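You operate a simulated robot arm through the tools that you are given. There is no shell and no other tool.

You run a simulated two-armed robot. Do the job below in one go: nothing can be reset, and whatever is moved stays where it is left.

JOB
Pick up the forklift hold tag with one hand, pass it to the other hand and put it on the winder side of the wooden bench.

The check looks at the end state, three seconds after you hand in, the way a careful person would. Anything else that was tipped, shoved, dropped, spilled or broken makes it a failure.

ROBOT AND FRAMES
Two 7-joint arms with two-finger parallel grippers on one trunk, on a base that drives. Base frame: it is fixed to the floor where the robot stands at the start and does not move with it; the origin is under the middle of the robot, x ahead of it, y to its left, z up. Readings come in mm, degrees, newtons and seconds.
The left shoulder is at the start at [70, 156, 1030], the right one opposite. Places, roughly: winder side of the wooden bench [100, 1400, 800]. Payload 3.91 kg a hand.
The tool frame of a hand sits at the grasp point between the pads (the TCP): z along the fingers, y along the line on which they close. The tips reach 30 mm beyond it. The gripper opens to 110 mm. The fingers are 20 mm wide and 10 mm thick; the gripper's body (48 by 112 mm) begins 55 mm behind the TCP.
Orientation is that of the tool frame in the base frame, as a unit quaternion [x, y, z, w]. With the fingers straight down and closing along the base's y, the tool's x points along the base's -x, its y along +y and its z along -z.

CONTROLS
- The arms move only by the tool step_arm. It takes "left_steps", "right_steps" or both (then of equal length, played together; a hand with none holds still); each is a list of rows, each a list of 3 entries, a list of its own where there are three numbers: the shift along the base's x, y, z in mm, then the turn, a rotation vector about the base's x, y, z in degrees, then the opening, from 0 (shut) to 1 (fully open). In form: [[[tx, ty, tz], [ax, ay, az], hand], ...]. A call has 1 to 20 rows; each row shifts and turns the commanded pose from where the row before left it. Rows are played at 5 a second. More than 50 mm and 8.6 degrees between two rows, or a gripper value outside its range, and nothing of the call is played. Where a pose cannot be reached the arm comes as near as it can. A force on the tool above 40 N (or 10 N above the force at the start of the call, whichever is more), or a blocked arm, ends the call early, and 0.2 s more pass. The fingers move at their own pace (about 108 mm/s each) and stop on an object; they squeeze with about 34 N. The grip force told is the motor's: it shows also when the fingers shut on nothing. Time passes only in rows, and 0.2 s behind the last, so rows that do not move let the fingers close. The reply holds the time, the measured pose of the TCP, the force on the tool along the base axes, the opening and the grip force, in the units named above and with some noise, with the torque about the TCP (base axes, N m) and any sound that the robot's microphone picked up, and new pictures: "pictures" is both (left out), scene, wrist or none (wrist: the cameras of the hands that moved).
- Cameras (640 x 400 px; columns grow to the right, rows downward): "scene" is now at [101.3, 86.1, 1293.3]; the picture's right is [0.77, -0.63, -0.00], its down [-0.22, -0.27, -0.94] and it looks along [0.60, 0.72, -0.35] (base axes); focal length 214 px, centre (320, 200). "left" rides on the left gripper at [72, -17, -103] in its tool frame; the picture's right is [0.23, 0.97, 0.00], its down [-0.76, 0.18, -0.62] and it looks along [-0.61, 0.14, 0.78] (tool axes); focal length 222 px, centre (320, 200). "right" rides on the right gripper at [72, 17, -103] in its tool frame; the picture's right is [-0.23, 0.97, 0.00], its down [-0.76, -0.18, -0.62] and it looks along [-0.61, -0.14, 0.78] (tool axes); focal length 222 px, centre (320, 200). There is no depth. A picture from a camera that has moved, and an enlarged one, comes with that camera's place and axes in the base frame and with its lens. The place of the scene camera against the robot may be out by one fixed shift of up to 25 mm in any direction.
- raise_lower(by): slides the trunk up (or, below 0, down) by that many mm; the arms and the scene camera ride with it, the base frame stays. It gives what a move gives, with no picture.
- drive_base(legs): drives the robot by 1 to 6 legs, each [ahead, left, turn to the left] in mm, mm and degrees, along the robot's own axes; the way and the turn of a leg run together, so that a leg with both is an arc; at most 1500 mm and 180 degrees a leg. The arms and the cameras ride along, it lands a little off, and it stops where it bumps. It gives what a move gives, and a new picture of the scene camera.
- turn_head(pan, tilt): turns the head with the scene camera to pan (to the left, within 86 degrees either way) and tilt (down, from -29 to 69), counted from straight ahead of the robot. It gives what a move gives, and a new picture of the scene camera.
- inspect(camera, box): a new picture of the part [left, top, right, bottom] of that camera's present view, enlarged. No time passes.
- sign_off(): hands the job in; it is judged then, once.

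Places have to be worked out from the pictures, the camera data and where the tool is seen. Open the grippers and draw the arms clear of the work before you hand the job in, unless the task says otherwise.

The tools are called after "Call:" as a command line: name --argument value ..., lists and objects as JSON in quotes. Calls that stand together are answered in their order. step_arm: Moves the arms, as the interface text tells. Its arguments: {"type":"object","properties":{"left_steps":{"type":"array","items":{"type":"array"}},"right_steps":{"type":"array","items":{"type":"array"}},"pictures":{"type":"string","enum":["both","scene","wrist","none"]}},"required":[]} The other tools are called the same way: raise_lower (by) slides the trunk up or down; drive_base (legs) drives the base; turn_head (pan, tilt) turns the head that bears the scene camera; inspect (camera, box) takes an enlarged picture of a part of a camera's view; sign_off () hands the job in.

At the start:

```text
time_s: 0.0
left_position: [520.1, 605.0, 1193.6]
left_ee_rot: [0.001, 1.0, 0.0, 0.0]
left_wrist_force: [0.4, 0.4, 0.2]
left_ft_torque: [0.0, -0.01, 0.05]
left_opening: 110.1
left_grip_force: 0.2
right_position: [636.9, 71.4, 1235.7]
right_ee_rot: [0.0, 1.0, 0.0, 0.0]
right_wrist_force: [-0.1, 0.5, 0.7]
right_ft_torque: [0.02, -0.01, -0.02]
right_opening: 110.0
right_grip_force: 0.0
trunk travel left (down, up): [-475.0, 465.0]
robot x, y, heading: [-3.0, 4.7, -0.0]
head pan, tilt: [50.6, 20.3]
```

scene: 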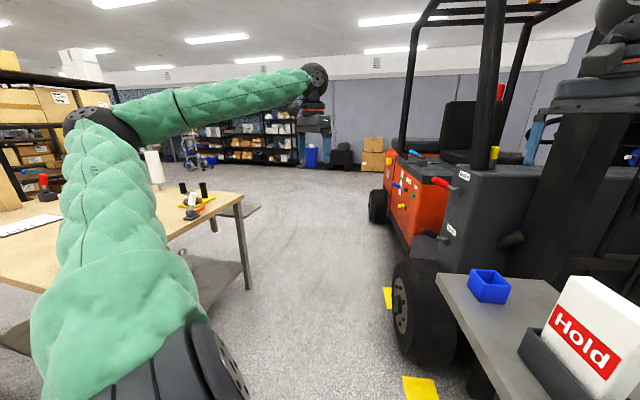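
right: 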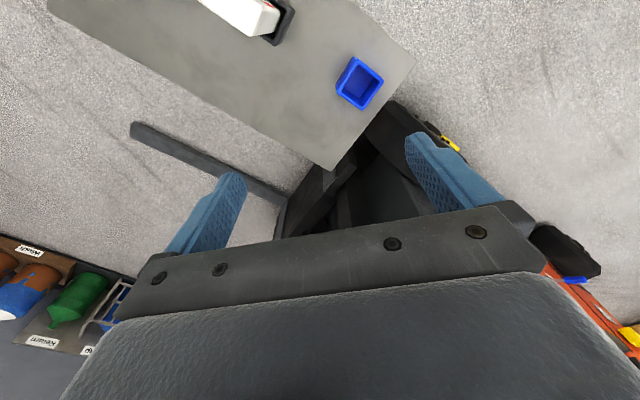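
left: 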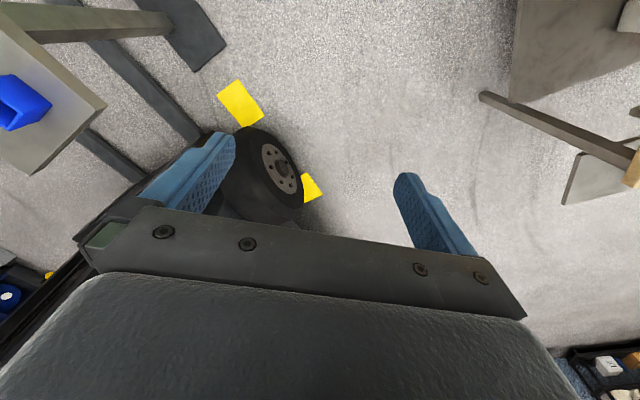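

The scene shows a white "Hold" tag in a dark stand on a small grey table ahead-right, and the wooden bench at left. I'll look at it straight on first.

Call:
turn_head --pan 10 --tilt 40

Call:
inspect --camera "right" --box '[160, 0, 480, 200]'

```text
time_s: 1.1
left_position: [521.7, 603.8, 1193.2]
left_ee_rot: [0.0, 1.0, 0.0, 0.0]
left_wrist_force: [-0.1, -0.6, -0.1]
left_ft_torque: [0.0, -0.02, 0.02]
left_opening: 110.0
left_grip_force: 0.0
right_position: [637.1, 70.4, 1234.9]
right_ee_rot: [0.0, 1.0, 0.0, 0.0]
right_wrist_force: [0.1, 0.3, 0.4]
right_ft_torque: [0.02, 0.02, -0.01]
right_opening: 110.1
right_grip_force: 0.1
trunk travel left (down, up): [-475.0, 465.0]
robot x, y, heading: [-0.4, 0.4, 0.1]
head pan, tilt: [10.0, 40.0]
camera scene: at [125.9, 29.1, 1262.4], right [0.17, -0.98, 0.0], down [-0.63, -0.11, -0.77], along [0.75, 0.13, -0.64], focal length 214 px, centre (320, 200)
```

scene: 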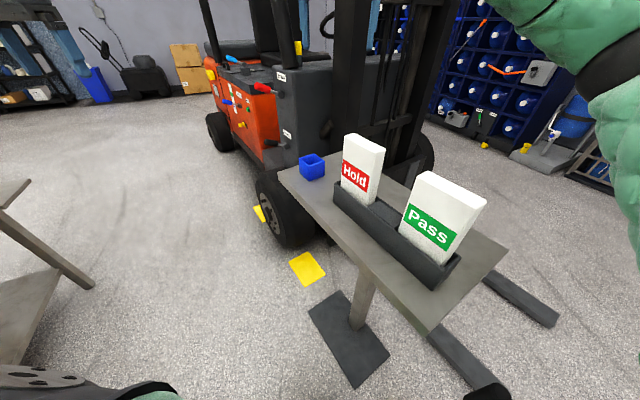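

```text
2.00 times, centred on (320, 100) of right
camera zoom: at [564.7, 87.3, 1338.8], right [0.23, 0.97, 0.0], down [0.76, -0.18, 0.62], along [0.61, -0.14, -0.78], focal length 444 px, centre (320, 400)
```

zoom: 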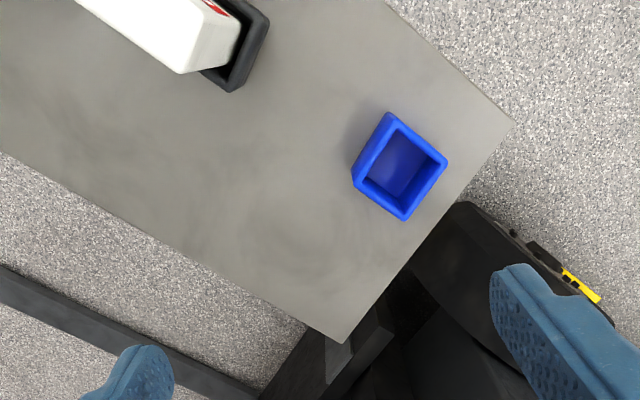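

The rack holds a "Hold" and a "Pass" block next to the forklift. I'll zoom in on them and then look at the bench.

Call:
inspect --camera "scene" --box '[260, 100, 540, 340]'

Call:
turn_head --pan 80 --tilt 35

```text
1.67 times, centred on (400, 220) of scene
camera zoom: at [125.9, 29.1, 1262.4], right [0.17, -0.98, 0.0], down [-0.63, -0.11, -0.77], along [0.75, 0.13, -0.64], focal length 358 px, centre (187, 167)
```

zoom: 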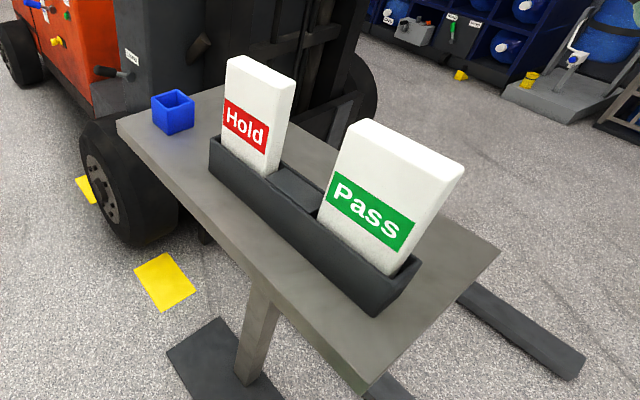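

```text
time_s: 2.5
left_position: [521.1, 603.7, 1193.3]
left_ee_rot: [0.0, 1.0, 0.0, 0.0]
left_wrist_force: [0.0, 0.0, 0.3]
left_ft_torque: [0.01, 0.0, 0.0]
left_opening: 110.0
left_grip_force: 0.1
right_position: [637.0, 70.3, 1236.0]
right_ee_rot: [-0.001, 1.0, 0.0, 0.0]
right_wrist_force: [0.2, -0.2, 0.9]
right_ft_torque: [-0.01, -0.02, 0.02]
right_opening: 109.6
right_grip_force: 0.0
trunk travel left (down, up): [-475.0, 465.0]
robot x, y, heading: [3.1, -0.1, -0.1]
head pan, tilt: [80.0, 35.0]
camera scene: at [57.5, 100.9, 1269.9], right [0.98, -0.17, 0.0], down [-0.1, -0.56, -0.82], along [0.14, 0.81, -0.57], focal length 214 px, centre (320, 200)
```

scene: 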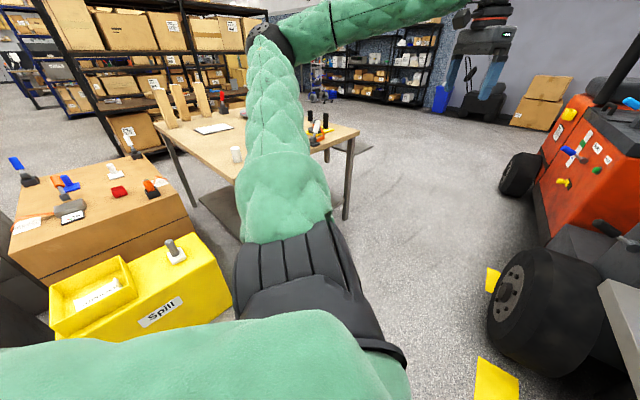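

The left arm hides part of the bench. I'll zoom in on the bench and also on the forklift's side panel to be sure which item is the hold tag.

Call:
inspect --camera "scene" --box '[120, 60, 400, 235]'

Call:
inspect --camera "scene" --box '[520, 60, 640, 260]'

Call:
inspect --camera "scene" --box '[0, 140, 240, 340]'

```text
2.29 times, centred on (260, 148) of scene
camera zoom: at [57.5, 100.9, 1269.9], right [0.98, -0.17, 0.0], down [-0.1, -0.56, -0.82], along [0.14, 0.81, -0.57], focal length 490 px, centre (457, 320)
```

zoom: 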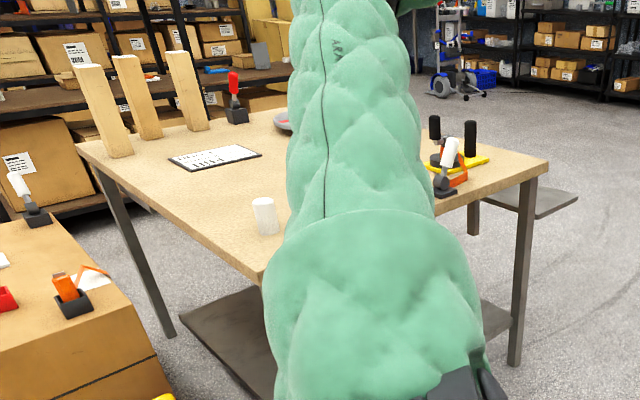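

```text
2.00 times, centred on (580, 160) of scene
camera zoom: at [57.5, 100.9, 1269.9], right [0.98, -0.17, 0.0], down [-0.1, -0.56, -0.82], along [0.14, 0.81, -0.57], focal length 429 px, centre (-200, 280)
```

zoom: 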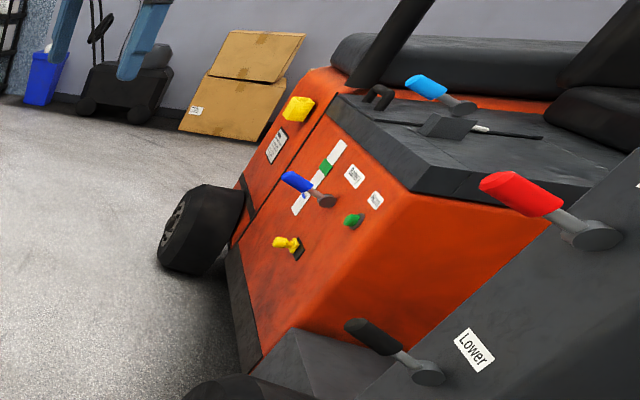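

```text
2.00 times, centred on (120, 240) of scene
camera zoom: at [57.5, 100.9, 1269.9], right [0.98, -0.17, 0.0], down [-0.1, -0.56, -0.82], along [0.14, 0.81, -0.57], focal length 429 px, centre (720, 120)
```

zoom: 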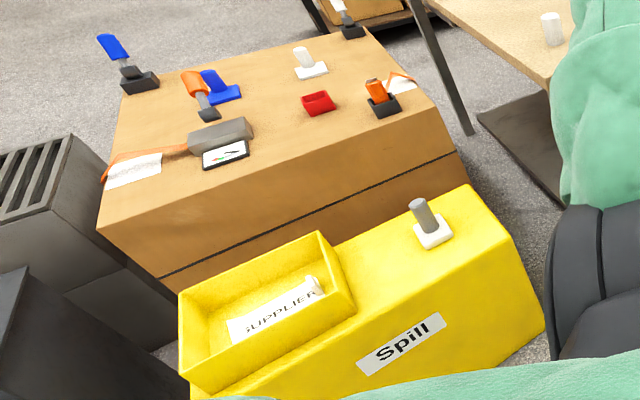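

The tag in question is the white "Hold" block in the rack by the forklift, at roughly (520, 15), with the rack running diagonally. I'll look at it close up to measure its size and angle.

Call:
turn_head --pan 0 --tilt 35

Call:
inspect --camera "scene" --box '[240, 110, 440, 235]'

Call:
inspect --camera "right" --box '[160, 0, 320, 100]'

```text
time_s: 4.0
left_position: [520.2, 603.8, 1192.5]
left_ee_rot: [0.0, 1.0, 0.0, 0.0]
left_wrist_force: [0.4, 1.4, -0.3]
left_ft_torque: [-0.02, 0.01, -0.02]
left_opening: 110.0
left_grip_force: 0.0
right_position: [635.9, 70.0, 1235.3]
right_ee_rot: [0.0, 1.0, -0.001, 0.0]
right_wrist_force: [0.1, 0.3, 0.4]
right_ft_torque: [-0.01, -0.04, -0.02]
right_opening: 110.1
right_grip_force: 0.1
trunk travel left (down, up): [-475.0, 465.0]
robot x, y, heading: [-0.8, 0.1, -0.1]
head pan, tilt: [0.0, 35.0]
camera scene: at [130.2, 14.3, 1269.9], right [0.0, -1.0, 0.0], down [-0.57, 0.0, -0.82], along [0.82, 0.0, -0.57], focal length 214 px, centre (320, 200)
```

scene: 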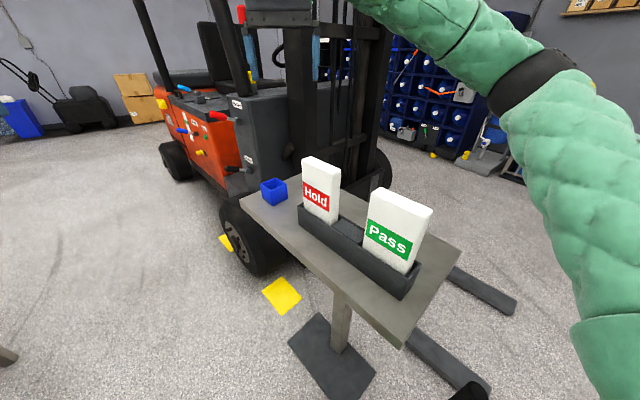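

```text
3.20 times, centred on (340, 172) of scene
camera zoom: at [130.2, 14.3, 1269.9], right [0.0, -1.0, 0.0], down [-0.57, 0.0, -0.82], along [0.82, 0.0, -0.57], focal length 686 px, centre (256, 288)
```

zoom: 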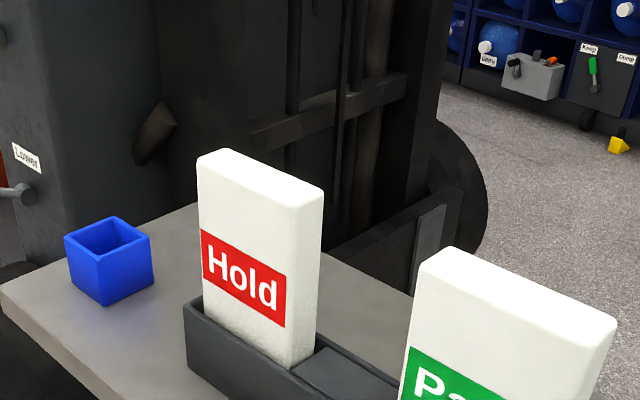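

```text
4.00 times, centred on (240, 50) of right
camera zoom: at [564.7, 87.3, 1338.8], right [0.23, 0.97, 0.0], down [0.76, -0.18, 0.62], along [0.61, -0.14, -0.78], focal length 888 px, centre (640, 800)
```

zoom: 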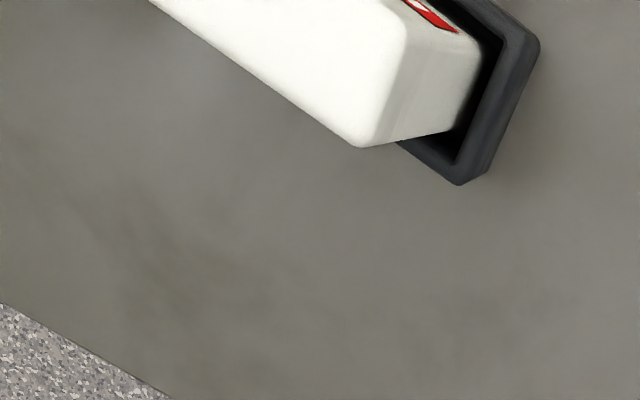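

The tag measures about 86 × 28 mm in plan, with its top at about z = 1082, its centre near (520, 5) and its long axis about 45° to x. I'll turn the right hand 45° and bring it over the tag at the present height for a proper wrist view.

Call:
step_arm --right_steps '[[[-20, -11, 0], [0, 0, 7.5], 1], [[-20, -11, 0], [0, 0, 7.5], 1], [[-20, -11, 0], [0, 0, 7.5], 1], [[-20, -11, 0], [0, 0, 7.5], 1], [[-20, -11, 0], [0, 0, 7.5], 1], [[-17, -11, 0], [0, 0, 7.5], 1], [[0, 0, 0], [0, 0, 0], 1]]' --pictures "both"

```text
time_s: 5.6
left_position: [518.9, 604.3, 1192.9]
left_ee_rot: [-0.001, 1.0, 0.0, 0.0]
left_wrist_force: [0.3, 0.7, 0.7]
left_ft_torque: [-0.01, -0.01, 0.02]
left_opening: 110.1
left_grip_force: 0.1
right_position: [521.0, 5.2, 1234.6]
right_ee_rot: [-0.384, 0.923, 0.0, -0.001]
right_wrist_force: [-0.1, 0.7, -0.8]
right_ft_torque: [0.01, 0.01, -0.01]
right_opening: 110.0
right_grip_force: 0.2
trunk travel left (down, up): [-475.0, 465.0]
robot x, y, heading: [0.5, -2.1, 0.2]
head pan, tilt: [0.0, 35.0]
camera scene: at [130.4, 14.5, 1269.9], right [0.0, -1.0, 0.0], down [-0.57, 0.0, -0.82], along [0.82, 0.0, -0.57], focal length 214 px, centre (320, 200)
camera right: at [457.7, -34.7, 1338.5], right [-0.53, 0.85, 0.0], down [0.66, 0.41, 0.62], along [0.53, 0.33, -0.78], focal length 222 px, centre (320, 200)
```

scene: 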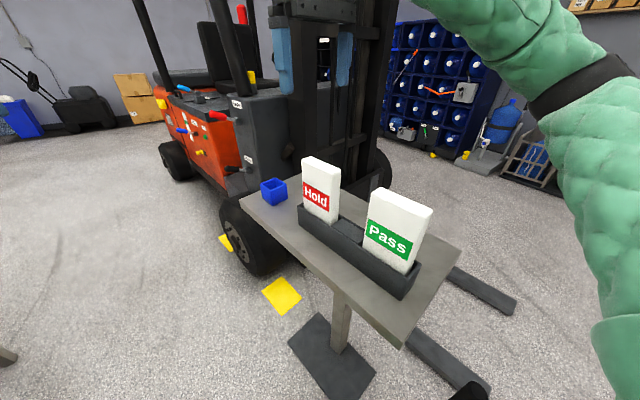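
right: 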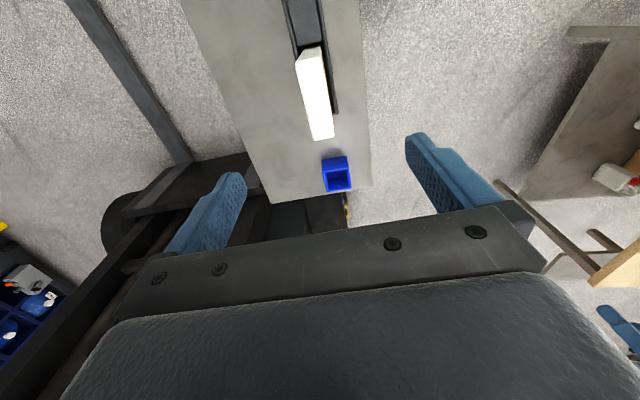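

Call:
inspect --camera "right" --box '[220, 0, 420, 200]'

```text
2.00 times, centred on (320, 100) of right
camera zoom: at [457.7, -34.7, 1338.5], right [-0.53, 0.85, 0.0], down [0.66, 0.41, 0.62], along [0.53, 0.33, -0.78], focal length 444 px, centre (320, 400)
```

zoom: 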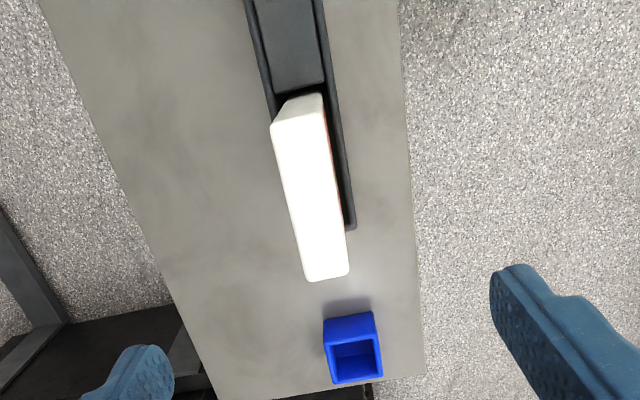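

From this wrist view the tag's top face is centred at about (518, −1), 27 mm thick, with its long axis at about 43°. I'll align, come down most of the way and check before closing.

Call:
step_arm --right_steps '[[[-3, -6, 0], [0, 0, -2], 1], [[0, 0, -25], [0, 0, 0], 1], [[0, 0, -25], [0, 0, 0], 1], [[0, 0, -25], [0, 0, 0], 1], [[0, 0, -15], [0, 0, 0], 1], [[0, 0, 0], [0, 0, 0], 1]]' --pictures "both"

Call:
inspect --camera "scene" --box '[220, 60, 460, 260]'

```text
time_s: 7.0
left_position: [520.5, 604.2, 1193.4]
left_ee_rot: [0.0, 1.0, 0.0, 0.0]
left_wrist_force: [0.2, -0.9, 0.3]
left_ft_torque: [-0.02, 0.03, 0.02]
left_opening: 110.1
left_grip_force: 0.0
right_position: [518.0, -1.7, 1144.0]
right_ee_rot: [-0.367, 0.93, 0.0, 0.0]
right_wrist_force: [-0.3, 0.3, 0.5]
right_ft_torque: [0.0, -0.02, 0.02]
right_opening: 109.8
right_grip_force: 0.1
trunk travel left (down, up): [-475.0, 465.0]
robot x, y, heading: [0.5, 1.8, -0.4]
head pan, tilt: [0.0, 35.0]
camera scene: at [130.1, 14.3, 1269.9], right [0.0, -1.0, 0.0], down [-0.57, 0.0, -0.82], along [0.82, 0.0, -0.57], focal length 214 px, centre (320, 200)
camera right: at [453.7, -38.6, 1247.4], right [-0.5, 0.87, 0.0], down [0.68, 0.39, 0.62], along [0.54, 0.31, -0.78], focal length 222 px, centre (320, 200)
```

scene: 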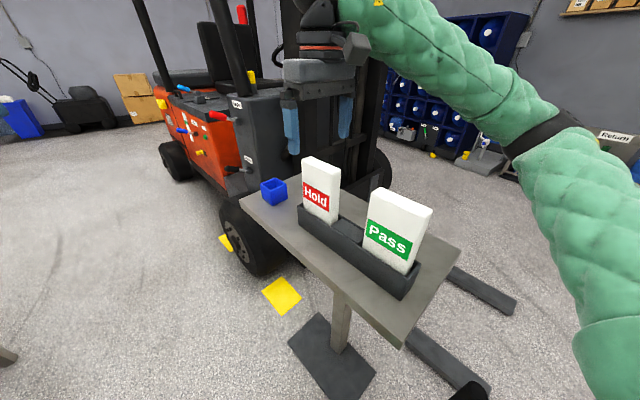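
right: 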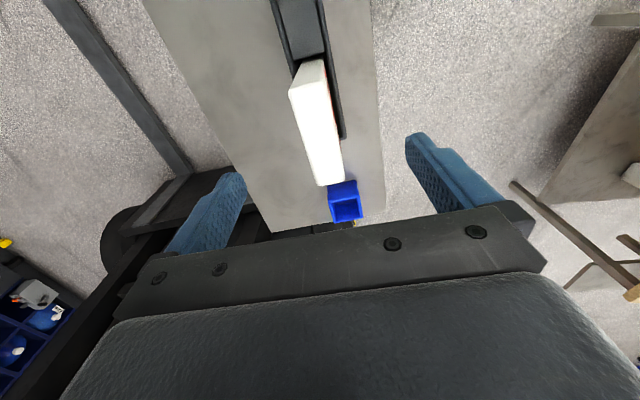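

```text
2.00 times, centred on (340, 160) of scene
camera zoom: at [130.1, 14.3, 1269.9], right [0.0, -1.0, 0.0], down [-0.57, 0.0, -0.82], along [0.82, 0.0, -0.57], focal length 429 px, centre (280, 280)
```

zoom: 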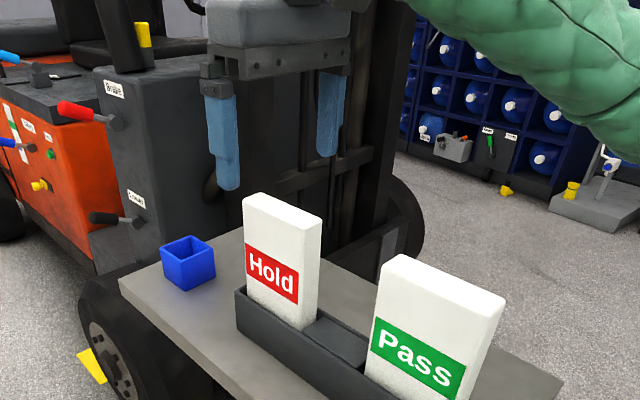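

The fingers are over the tag. I'll zoom the wrist view to triangulate the tag's top height.

Call:
inspect --camera "right" --box '[240, 40, 400, 240]'

```text
2.00 times, centred on (320, 140) of right
camera zoom: at [453.7, -38.6, 1247.4], right [-0.5, 0.87, 0.0], down [0.68, 0.39, 0.62], along [0.54, 0.31, -0.78], focal length 444 px, centre (320, 320)
```

zoom: 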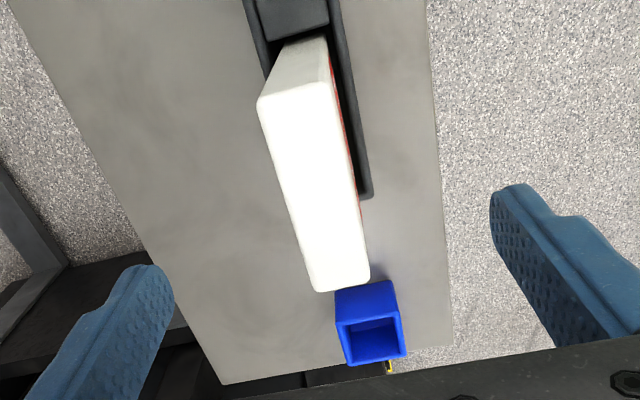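

The tag top works out at z ≈ 1071 with its centre at about (520, 0), so alignment is within 2 mm. I'll go down to TCP z ≈ 1040, close, and read the grip.

Call:
step_arm --right_steps '[[[1, 1, -26], [0, 0, 0], 1], [[1, 1, -26], [0, 0, 0], 1], [[0, 0, -26], [0, 0, 0], 1], [[0, 0, -26], [0, 0, 0], 1], [[0, 0, 0], [0, 0, 0], 1], [[0, 0, 0], [0, 0, 0], 0], [[0, 0, 0], [0, 0, 0], 0], [[0, 0, 0], [0, 0, 0], 0], [[0, 0, 0], [0, 0, 0], 0]]' --pictures "both"

```text
time_s: 9.0
left_position: [520.9, 603.9, 1193.2]
left_ee_rot: [0.0, 1.0, 0.0, 0.0]
left_wrist_force: [0.1, 0.0, 0.2]
left_ft_torque: [0.01, -0.01, -0.01]
left_opening: 110.1
left_grip_force: 0.1
right_position: [520.1, 0.4, 1040.4]
right_ee_rot: [-0.367, 0.93, 0.001, 0.0]
right_wrist_force: [0.3, -0.7, -0.3]
right_ft_torque: [0.01, -0.03, -0.02]
right_opening: 27.9
right_grip_force: 34.2
trunk travel left (down, up): [-475.0, 465.0]
robot x, y, heading: [-0.3, 0.8, 0.2]
head pan, tilt: [0.0, 35.0]
camera scene: at [130.2, 14.2, 1269.9], right [0.0, -1.0, 0.0], down [-0.57, 0.0, -0.82], along [0.82, 0.0, -0.57], focal length 214 px, centre (320, 200)
camera right: at [455.9, -37.2, 1144.2], right [-0.5, 0.87, 0.0], down [0.68, 0.39, 0.62], along [0.54, 0.31, -0.78], focal length 222 px, centre (320, 200)
```

scene: 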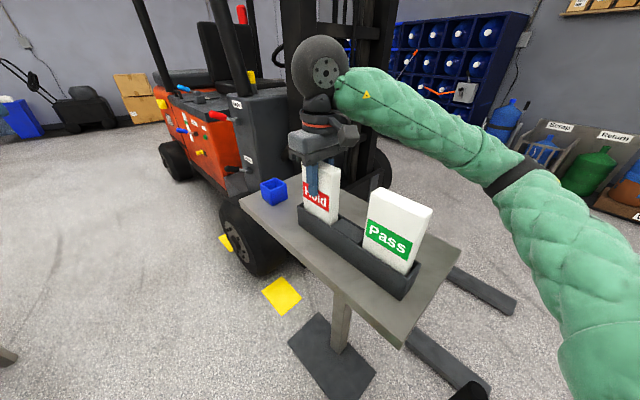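
right: 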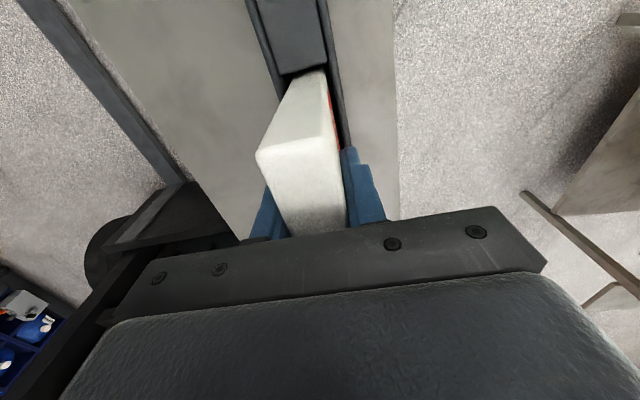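

The grip is firm at 27.9 mm and 34 N. I'll lift straight up 200 mm and look.

Call:
step_arm --right_steps '[[[0, 0, 10], [0, 0, 0], 0], [[0, 0, 15], [0, 0, 0], 0], [[0, 0, 25], [0, 0, 0], 0], [[0, 0, 30], [0, 0, 0], 0], [[0, 0, 40], [0, 0, 0], 0], [[0, 0, 40], [0, 0, 0], 0], [[0, 0, 40], [0, 0, 0], 0], [[0, 0, 0], [0, 0, 0], 0]]' --pictures "both"

Call:
inspect --camera "scene" --box '[220, 30, 460, 300]'

```text
time_s: 10.8
left_position: [520.8, 603.1, 1193.0]
left_ee_rot: [0.001, 1.0, 0.0, 0.0]
left_wrist_force: [-0.2, 0.9, -0.2]
left_ft_torque: [0.0, 0.03, 0.02]
left_opening: 110.0
left_grip_force: 0.0
right_position: [517.4, -1.3, 1241.7]
right_ee_rot: [-0.366, 0.931, 0.0, -0.002]
right_wrist_force: [-0.7, 0.9, -0.4]
right_ft_torque: [0.03, 0.0, -0.03]
right_opening: 27.6
right_grip_force: 33.7
trunk travel left (down, up): [-475.0, 465.0]
robot x, y, heading: [-3.7, -0.8, 0.0]
head pan, tilt: [0.0, 35.0]
camera scene: at [131.1, 14.0, 1269.7], right [0.0, -1.0, 0.0], down [-0.57, 0.0, -0.82], along [0.82, 0.0, -0.57], focal length 214 px, centre (320, 200)
camera right: at [454.2, -37.9, 1345.5], right [-0.5, 0.87, 0.0], down [0.68, 0.39, 0.62], along [0.54, 0.31, -0.78], focal length 222 px, centre (320, 200)
```

scene: 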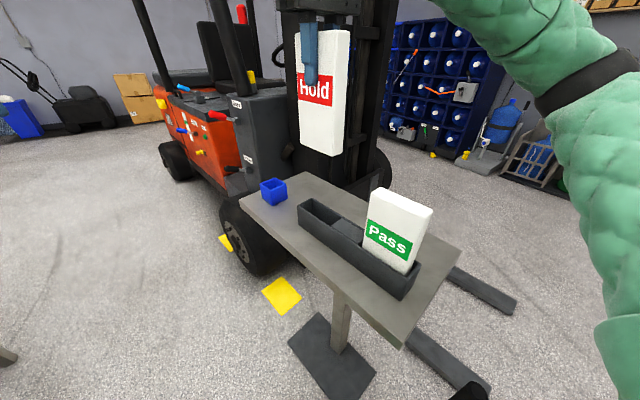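
right: 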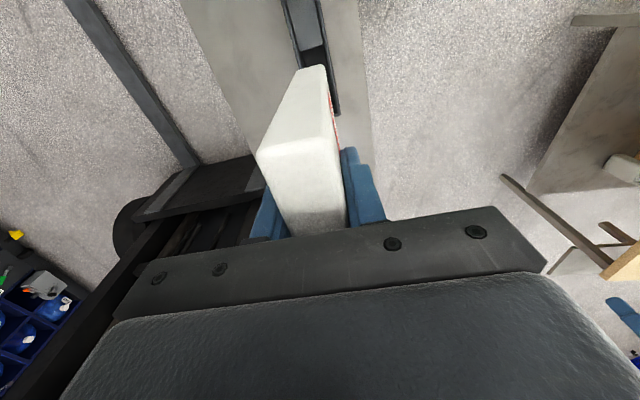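

```text
1.48 times, centred on (340, 165) of scene
camera zoom: at [131.1, 14.0, 1269.7], right [0.0, -1.0, 0.0], down [-0.57, 0.0, -0.82], along [0.82, 0.0, -0.57], focal length 318 px, centre (290, 252)
```

zoom: 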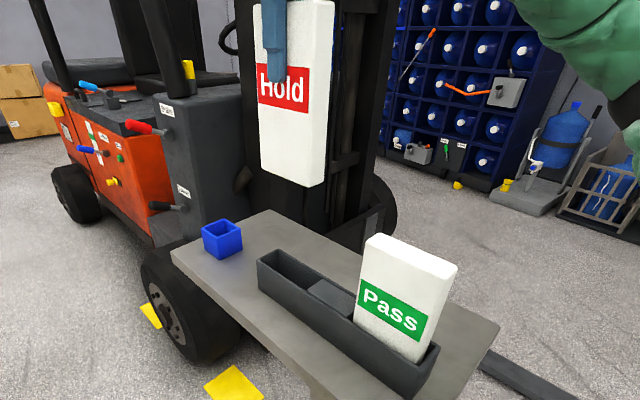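

The tag is out and hanging cleanly; the Pass tag, rack and blue box are undisturbed. I'll strafe left away from the table and turn toward the open floor before the handover.

Call:
drive_base --legs '[[0, 300, 0], [100, 50, 60]]'

```text
time_s: 15.6
left_position: [-220.5, 1141.0, 1193.0]
left_ee_rot: [-0.508, 0.861, 0.0, 0.0]
left_wrist_force: [-0.9, -0.1, 0.4]
left_ft_torque: [0.02, -0.01, 0.02]
left_opening: 110.0
left_grip_force: 0.0
right_position: [307.6, 846.9, 1242.2]
right_ee_rot: [0.789, -0.615, -0.001, 0.001]
right_wrist_force: [0.2, -0.4, -0.6]
right_ft_torque: [-0.03, -0.03, 0.01]
right_opening: 27.4
right_grip_force: 34.2
trunk travel left (down, up): [-475.0, 465.0]
robot x, y, heading: [56.9, 390.3, 61.0]
head pan, tilt: [0.0, 35.0]
camera scene: at [116.3, 529.6, 1269.9], right [0.88, -0.48, 0.0], down [-0.28, -0.5, -0.82], along [0.4, 0.72, -0.57], focal length 214 px, centre (320, 200)
```

scene: 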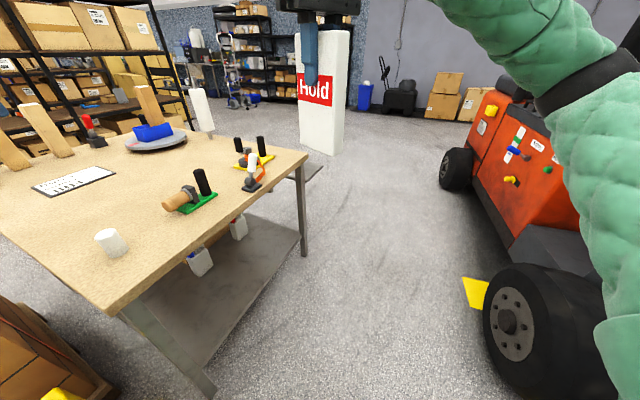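

Now the bench is in clear view. I'll zoom in on it to identify the winder and the free area.

Call:
inspect --camera "scene" --box '[0, 70, 320, 270]'

Call:
inspect --camera "scene" --box '[150, 120, 310, 220]'

```text
2.00 times, centred on (160, 170) of scene
camera zoom: at [116.3, 529.6, 1269.9], right [0.88, -0.48, 0.0], down [-0.28, -0.5, -0.82], along [0.4, 0.72, -0.57], focal length 429 px, centre (640, 260)
```

zoom: 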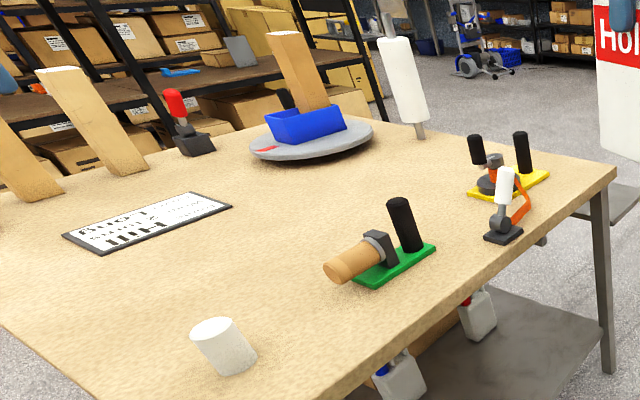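

```text
4.00 times, centred on (230, 170) of scene
camera zoom: at [116.3, 529.6, 1269.9], right [0.88, -0.48, 0.0], down [-0.28, -0.5, -0.82], along [0.4, 0.72, -0.57], focal length 858 px, centre (680, 320)
```

zoom: 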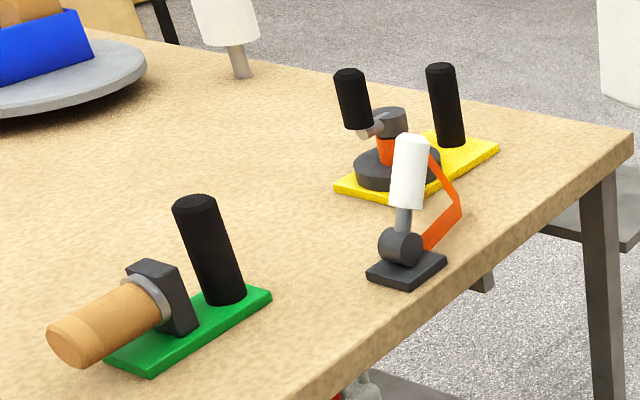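

The green and yellow tools both sit along the near edge of the bench, and a free patch lies between and behind them near (105, 1490). I'm over open floor here, so I'll prepare the handover: yaw the right hand to +90° in the robot frame, and yaw the left hand to −90° while moving it inward.

Call:
step_arm --right_steps '[[[3.5, 6.4, 0], [0, 0, 4.27], 0], [[3.5, 6.4, 0], [0, 0, 4.27], 0], [[3.5, 6.4, 0], [0, 0, 4.27], 0], [[3.5, 6.4, 0], [0, 0, 4.27], 0], [[3.5, 6.4, 0], [0, 0, 4.27], 0], [[3.5, 6.4, 0], [0, 0, 4.27], 0], [[3.5, 6.4, 0], [0, 0, 4.27], 0], [[3.5, 6.4, 0], [0, 0, 4.27], 0], [[3.5, 6.4, 0], [0, 0, 4.27], 0], [[3.5, 6.4, 0], [0, 0, 4.27], 0], [[3.5, 6.4, 0], [0, 0, 4.27], 0], [[0, 0, 0], [0, 0, 0], 0]]' --left_steps '[[[14.9, -2, 0], [0, 0, -8.18], 1], [[14.9, -2, 0], [0, 0, -8.18], 1], [[14.9, -2, 0], [0, 0, -8.18], 1], [[14.9, -2, 0], [0, 0, -8.18], 1], [[14.9, -2, 0], [0, 0, -8.18], 1], [[14.9, -2, 0], [0, 0, -8.18], 1], [[14.9, -2, 0], [0, 0, -8.18], 1], [[14.9, -2, 0], [0, 0, -8.18], 1], [[14.9, -2, 0], [0, 0, -8.18], 1], [[14.9, -2, 0], [0, 0, -8.18], 1], [[14.9, -2, 0], [0, 0, -8.18], 1], [[0, 0, 0], [0, 0, 0], 1]]' --pictures "both"

```text
time_s: 18.2
left_position: [-55.2, 1119.9, 1193.9]
left_ee_rot: [0.251, 0.968, 0.0, 0.0]
left_wrist_force: [0.1, -0.1, 0.5]
left_ft_torque: [-0.01, 0.01, -0.03]
left_opening: 109.8
left_grip_force: 0.1
right_position: [296.7, 876.4, 1223.4]
right_ee_rot: [0.967, -0.254, -0.002, 0.001]
right_wrist_force: [0.0, -0.3, -0.4]
right_ft_torque: [-0.02, -0.01, -0.01]
right_opening: 27.5
right_grip_force: 34.3
right hand out of reach, approached as far as the arm can: row 10, 11
trunk travel left (down, up): [-475.0, 465.0]
robot x, y, heading: [62.2, 396.9, 60.8]
head pan, tilt: [0.0, 35.0]
camera scene: at [116.5, 529.4, 1269.9], right [0.88, -0.48, 0.0], down [-0.28, -0.5, -0.82], along [0.4, 0.72, -0.57], focal length 214 px, centre (320, 200)
camera right: at [352.8, 826.1, 1326.2], right [-0.68, -0.74, 0.0], down [-0.57, 0.53, 0.63], along [-0.46, 0.42, -0.78], focal length 222 px, centre (320, 200)
camera left: at [-127.0, 1139.7, 1297.3], right [0.27, 0.96, 0.0], down [0.75, -0.21, 0.62], along [0.6, -0.17, -0.78], focal length 222 px, centre (320, 200)
```

scene: 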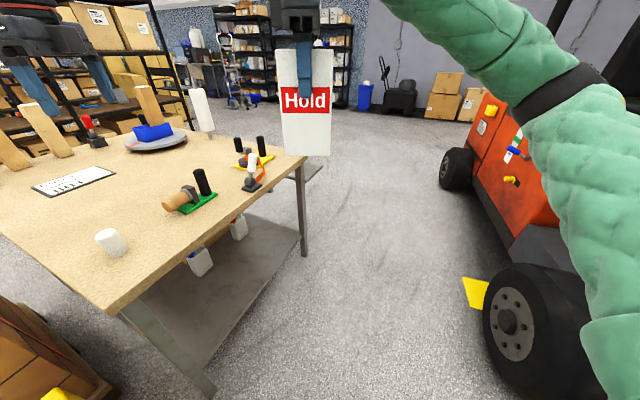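
right: 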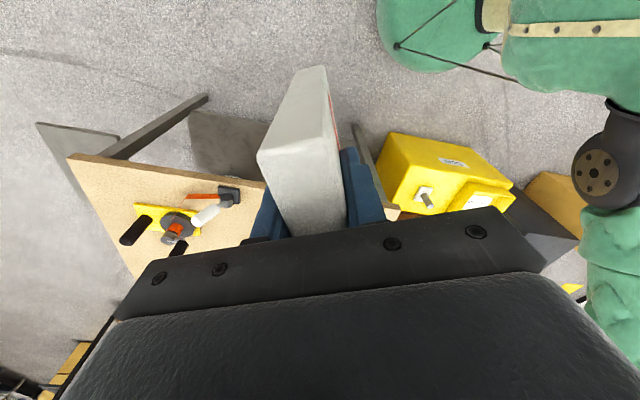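
left: 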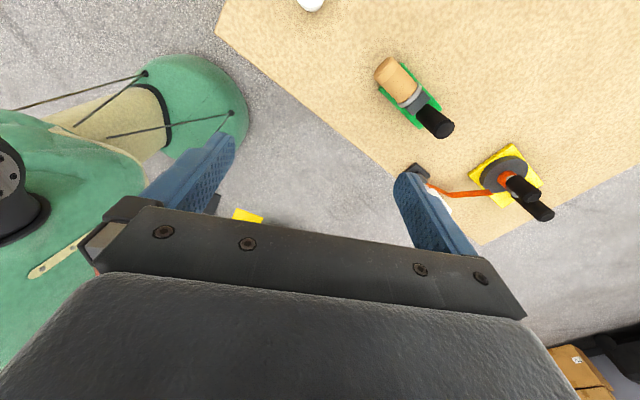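

The right arm ran short of reach at that height, though the yaw is correct. I'll lower the right hand about 80 mm and start tilting the left hand to point toward the right.

Call:
step_arm --right_steps '[[[0, 0, -20], [0, 0, 0], 0], [[0, 0, -20], [0, 0, 0], 0], [[0, 0, -20], [0, 0, 0], 0], [[0, 0, -20], [0, 0, 0], 0], [[0, 0, 0], [0, 0, 0], 0], [[0, 0, 0], [0, 0, 0], 0], [[0, 0, 0], [0, 0, 0], 0], [[0, 0, 0], [0, 0, 0], 0], [[0, 0, 0], [0, 0, 0], 0], [[0, 0, 0], [0, 0, 0], 0], [[0, 0, 0], [0, 0, 0], 0], [[0, 0, 0], [0, 0, 0], 0]]' --left_steps '[[[0, 0, 0], [-3.97, -7.15, 0], 1], [[0, 0, 0], [-3.97, -7.15, 0], 1], [[0, 0, 0], [-3.97, -7.15, 0], 1], [[0, 0, 0], [-3.97, -7.15, 0], 1], [[0, 0, 0], [-3.97, -7.15, 0], 1], [[0, 0, 0], [-3.97, -7.15, 0], 1], [[0, 0, 0], [-3.97, -7.15, 0], 1], [[0, 0, 0], [-3.97, -7.15, 0], 1], [[0, 0, 0], [-3.97, -7.15, 0], 1], [[0, 0, 0], [-3.97, -7.15, 0], 1], [[0, 0, 0], [-3.97, -7.15, 0], 1], [[0, 0, 0], [0, 0, 0], 1]]' --pictures "both"

```text
time_s: 20.8
left_position: [-55.4, 1113.9, 1190.3]
left_ee_rot: [0.168, 0.774, -0.125, 0.597]
left_wrist_force: [-0.5, -0.6, -0.2]
left_ft_torque: [-0.01, -0.01, 0.01]
left_opening: 109.8
left_grip_force: 0.0
left hand out of reach, approached as far as the arm can: row 10, 11
right_position: [297.7, 878.1, 1143.2]
right_ee_rot: [0.968, -0.25, 0.001, 0.001]
right_wrist_force: [-0.2, 0.0, -2.0]
right_ft_torque: [0.0, 0.02, 0.0]
right_opening: 27.7
right_grip_force: 34.1
trunk travel left (down, up): [-475.0, 465.0]
robot x, y, heading: [63.8, 392.1, 61.1]
head pan, tilt: [0.0, 35.0]
camera scene: at [115.8, 531.0, 1269.8], right [0.88, -0.48, 0.0], down [-0.28, -0.5, -0.82], along [0.39, 0.72, -0.57], focal length 214 px, centre (320, 200)
camera right: at [352.7, 827.9, 1247.2], right [-0.67, -0.74, 0.0], down [-0.58, 0.52, 0.62], along [-0.46, 0.41, -0.78], focal length 222 px, centre (320, 200)
camera left: at [-170.0, 1147.2, 1147.7], right [0.35, 0.91, -0.21], down [-0.3, 0.32, 0.9], along [0.89, -0.25, 0.39], focal length 222 px, centre (320, 200)
```

scene: 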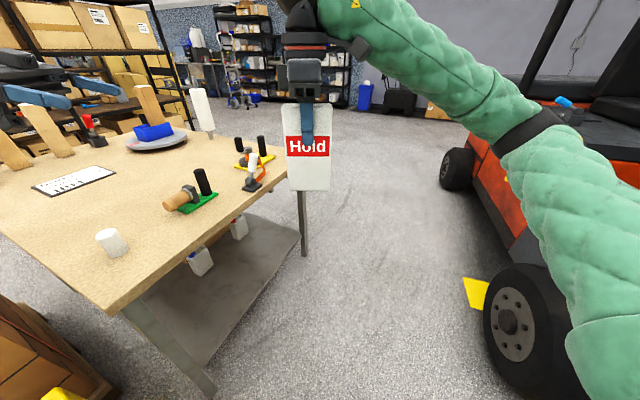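
right: 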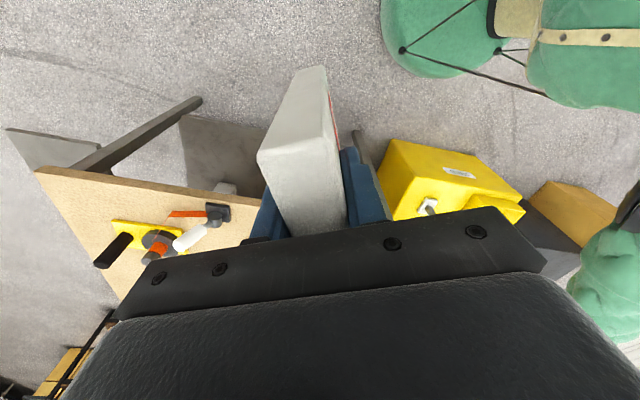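
left: 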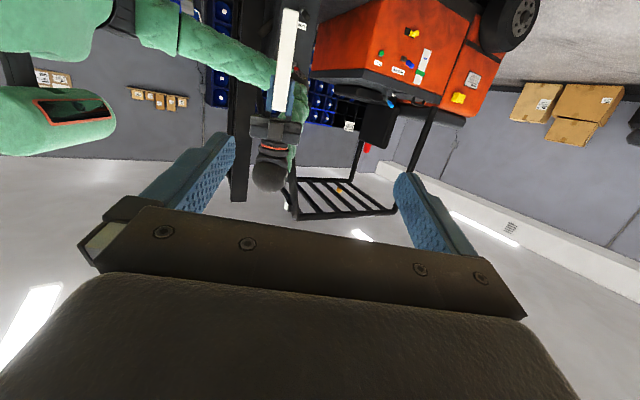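

The left hand is about 15° short of horizontal because it is far out; the right hand holds steady at (298, 878, 1143). I'll bring the left hand in to about 120 mm from the tag, low on its side edge, and correct its orientation on the way.

Call:
step_arm --left_steps '[[[27.6, -19.7, -12.1], [-0.77, -1.42, -0.53], 1], [[27.6, -19.7, -12.1], [-0.77, -1.42, -0.53], 1], [[27.6, -19.7, -12.1], [-0.77, -1.42, -0.53], 1], [[27.6, -19.7, -12.1], [-0.77, -1.42, -0.53], 1], [[27.6, -19.7, -12.1], [-0.77, -1.42, -0.53], 1], [[27.6, -19.7, -12.1], [-0.77, -1.42, -0.53], 1], [[27.6, -19.7, -12.1], [-0.77, -1.42, -0.53], 1], [[27.6, -19.7, -12.1], [-0.77, -1.42, -0.53], 1], [[27.6, -19.7, -12.1], [-0.77, -1.42, -0.53], 1], [[0, 0, 0], [0, 0, 0], 1]]' --pictures "both"

```text
time_s: 23.0
left_position: [200.8, 877.7, 1112.3]
left_ee_rot: [0.16, 0.735, -0.137, 0.645]
left_wrist_force: [0.4, -0.1, 0.5]
left_ft_torque: [0.01, -0.02, -0.01]
left_opening: 110.2
left_grip_force: 0.1
left hand out of reach, approached as far as the arm can: row 2, 3, 4, 5, 6, 7, 8, 9
right_position: [297.2, 876.6, 1144.4]
right_ee_rot: [0.969, -0.248, 0.0, 0.0]
right_wrist_force: [0.3, -0.3, -0.3]
right_ft_torque: [0.0, 0.03, -0.01]
right_opening: 27.7
right_grip_force: 33.4
trunk travel left (down, up): [-475.0, 465.0]
robot x, y, heading: [53.3, 395.2, 61.0]
head pan, tilt: [0.0, 35.0]
camera scene: at [116.0, 529.5, 1269.9], right [0.88, -0.48, 0.0], down [-0.28, -0.5, -0.82], along [0.4, 0.72, -0.57], focal length 214 px, centre (320, 200)
camera left: at [92.7, 909.0, 1055.3], right [0.38, 0.9, -0.22], down [-0.4, 0.37, 0.84], along [0.84, -0.23, 0.5], focal length 222 px, centre (320, 200)
```

scene: 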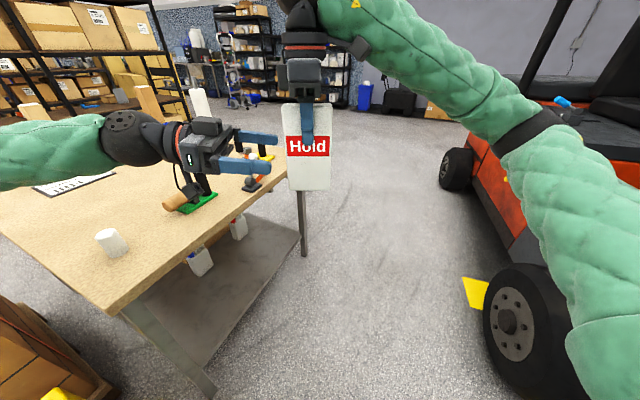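
left: 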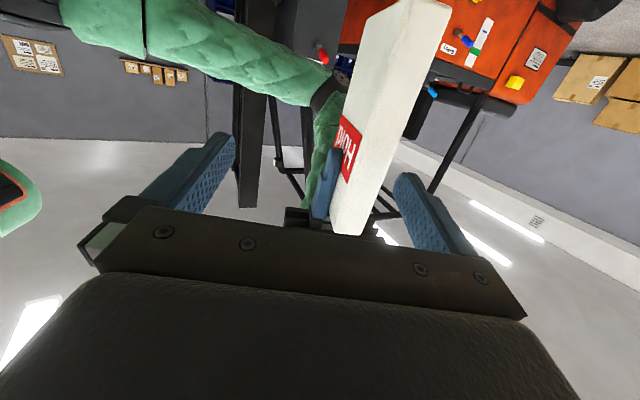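

The left arm cannot point fully horizontal that far out. Instead I'll split the angle: the right hand tilts 40° so the tag leans toward the left hand, and the left hand pitches only 40° below horizontal, which keeps the tools at 90°. The left backs off and reorients first, then the right tilts.

Call:
step_arm --left_steps '[[[-4.3, 12.7, 12.9], [2.86, 5.84, -0.84], 1], [[-4.3, 12.7, 12.9], [2.86, 5.84, -0.84], 1], [[-4.3, 12.7, 12.9], [2.86, 5.84, -0.84], 1], [[-4.3, 12.7, 12.9], [2.86, 5.84, -0.84], 1], [[-4.3, 12.7, 12.9], [2.86, 5.84, -0.84], 1], [[0, 0, 0], [0, 0, 0], 1], [[0, 0, 0], [0, 0, 0], 1], [[0, 0, 0], [0, 0, 0], 1], [[0, 0, 0], [0, 0, 0], 1], [[0, 0, 0], [0, 0, 0], 1], [[0, 0, 0], [0, 0, 0], 1]]' --right_steps '[[[0, 0, 0], [0, 0, 0], 0], [[0, 0, 0], [0, 0, 0], 0], [[0, 0, 0], [0, 0, 0], 0], [[0, 0, 0], [0, 0, 0], 0], [[0, 0, 0], [0, 0, 0], 0], [[5.3, -3, -4.8], [3.84, 7.02, 0], 0], [[5.3, -3, -4.8], [3.84, 7.02, 0], 0], [[5.3, -3, -4.8], [3.84, 7.02, 0], 0], [[5.3, -3, -4.8], [3.84, 7.02, 0], 0], [[5.3, -3, -4.8], [3.84, 7.02, 0], 0], [[0, 0, 0], [0, 0, 0], 0]]' --pictures "both"

```text
time_s: 25.4
left_position: [179.3, 940.4, 1177.3]
left_ee_rot: [0.23, 0.869, -0.121, 0.422]
left_wrist_force: [0.1, 0.1, 0.1]
left_ft_torque: [0.01, 0.0, -0.02]
left_opening: 110.0
left_grip_force: 0.0
right_position: [323.0, 863.9, 1122.3]
right_ee_rot: [0.921, -0.238, -0.3, -0.076]
right_wrist_force: [-0.1, -0.8, -0.5]
right_ft_torque: [-0.03, -0.01, 0.0]
right_opening: 27.4
right_grip_force: 33.6
right hand out of reach, approached as far as the arm can: row 10
trunk travel left (down, up): [-475.0, 465.0]
robot x, y, heading: [58.4, 394.5, 61.2]
head pan, tilt: [0.0, 35.0]
camera scene: at [116.8, 529.6, 1269.9], right [0.88, -0.48, 0.0], down [-0.28, -0.5, -0.82], along [0.4, 0.72, -0.57], focal length 214 px, centre (320, 200)
camera right: at [420.1, 790.8, 1162.8], right [-0.63, -0.76, 0.14], down [-0.13, 0.28, 0.95], along [-0.76, 0.58, -0.28], focal length 222 px, centre (320, 200)
camera left: at [62.4, 989.9, 1184.5], right [0.37, 0.91, -0.2], down [0.08, 0.18, 0.98], along [0.93, -0.37, 0.0], focal length 222 px, centre (320, 200)
```

scene: 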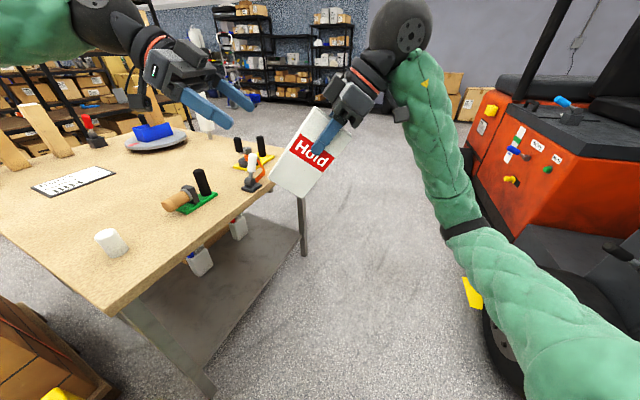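
right: 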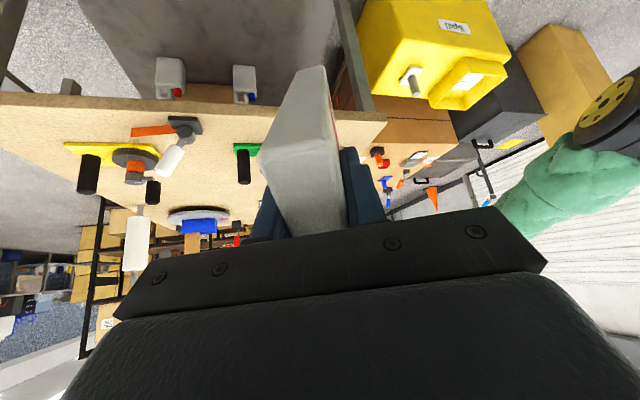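
left: 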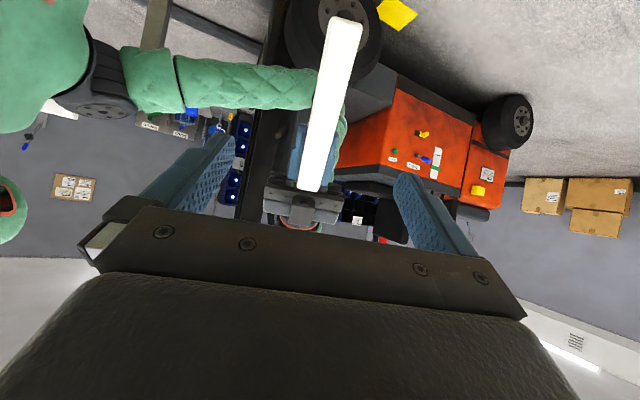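

The tools are now nearly perpendicular and the tag's edge faces the left gripper. I'll trim the left orientation by about 2°, move to roughly 95 mm from the final grasp and check.

Call:
step_arm --left_steps '[[[14.1, -6.8, -15.8], [-0.1, -0.67, 0.4], 1], [[14.1, -6.8, -15.8], [-0.1, -0.67, 0.4], 1], [[14.1, -6.8, -15.8], [-0.1, -0.67, 0.4], 1], [[0, 0, 0], [0, 0, 0], 1]]' --pictures "both"

Call:
inspect --camera "scene" --box '[180, 40, 420, 240]'

```text
time_s: 26.4
left_position: [221.1, 921.6, 1130.4]
left_ee_rot: [0.222, 0.863, -0.115, 0.439]
left_wrist_force: [0.6, 0.3, -0.2]
left_ft_torque: [-0.01, 0.0, -0.02]
left_opening: 109.8
left_grip_force: 0.0
right_position: [322.5, 863.2, 1122.3]
right_ee_rot: [0.921, -0.238, -0.299, -0.076]
right_wrist_force: [-0.5, 0.3, -0.8]
right_ft_torque: [0.0, -0.04, -0.02]
right_opening: 27.7
right_grip_force: 34.3
trunk travel left (down, up): [-475.0, 465.0]
robot x, y, heading: [62.9, 392.9, 61.1]
head pan, tilt: [0.0, 35.0]
camera scene: at [116.3, 529.5, 1269.9], right [0.88, -0.48, 0.0], down [-0.28, -0.5, -0.82], along [0.4, 0.72, -0.57], focal length 214 px, centre (320, 200)
camera left: at [103.7, 966.6, 1132.7], right [0.35, 0.92, -0.19], down [0.04, 0.19, 0.98], along [0.93, -0.35, 0.03], focal length 222 px, centre (320, 200)
```

scene: 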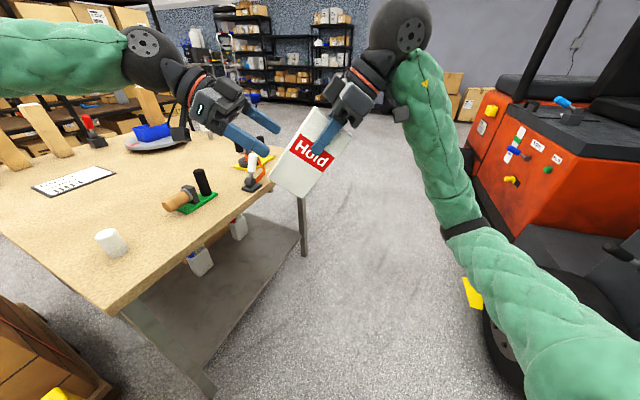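
left: 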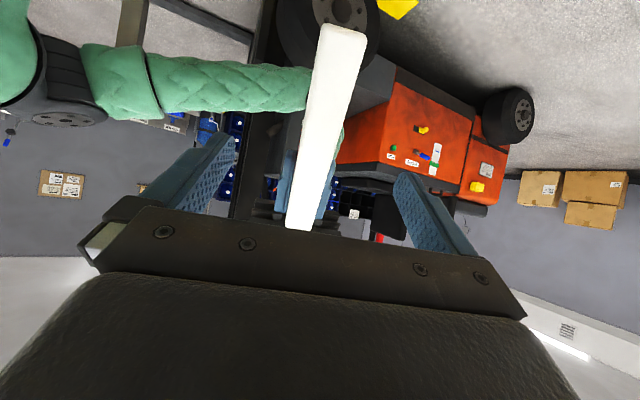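

```text
2.00 times, centred on (300, 140) of scene
camera zoom: at [116.3, 529.5, 1269.9], right [0.88, -0.48, 0.0], down [-0.28, -0.5, -0.82], along [0.4, 0.72, -0.57], focal length 429 px, centre (360, 320)
```

zoom: 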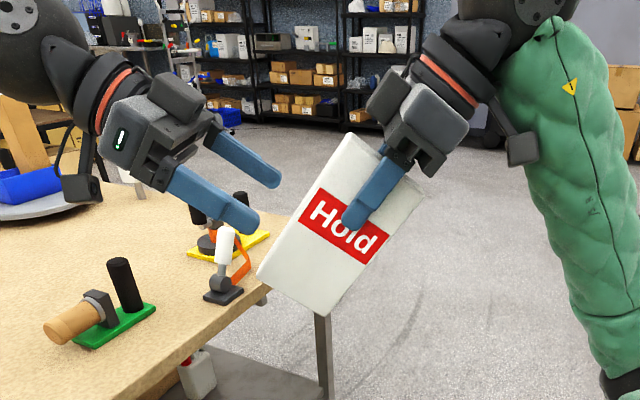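

The geometry predicts the tag's edge at about column 317 at mid-height. I'll zoom in on the left camera to check the centring before sliding in.

Call:
inspect --camera "left" --box '[220, 10, 420, 250]'

```text
1.67 times, centred on (320, 130) of left
camera zoom: at [103.7, 966.6, 1132.7], right [0.35, 0.92, -0.19], down [0.04, 0.19, 0.98], along [0.93, -0.35, 0.03], focal length 370 px, centre (320, 317)
```

zoom: 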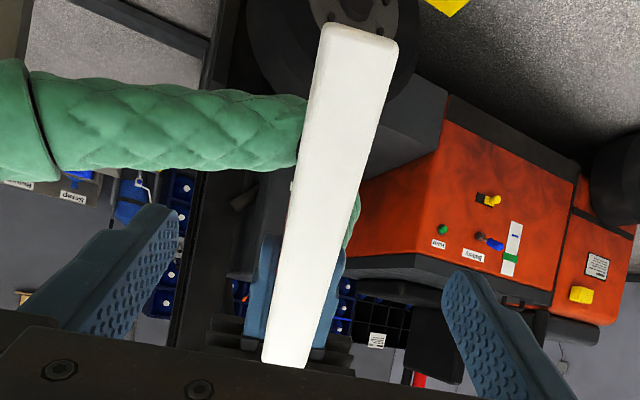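

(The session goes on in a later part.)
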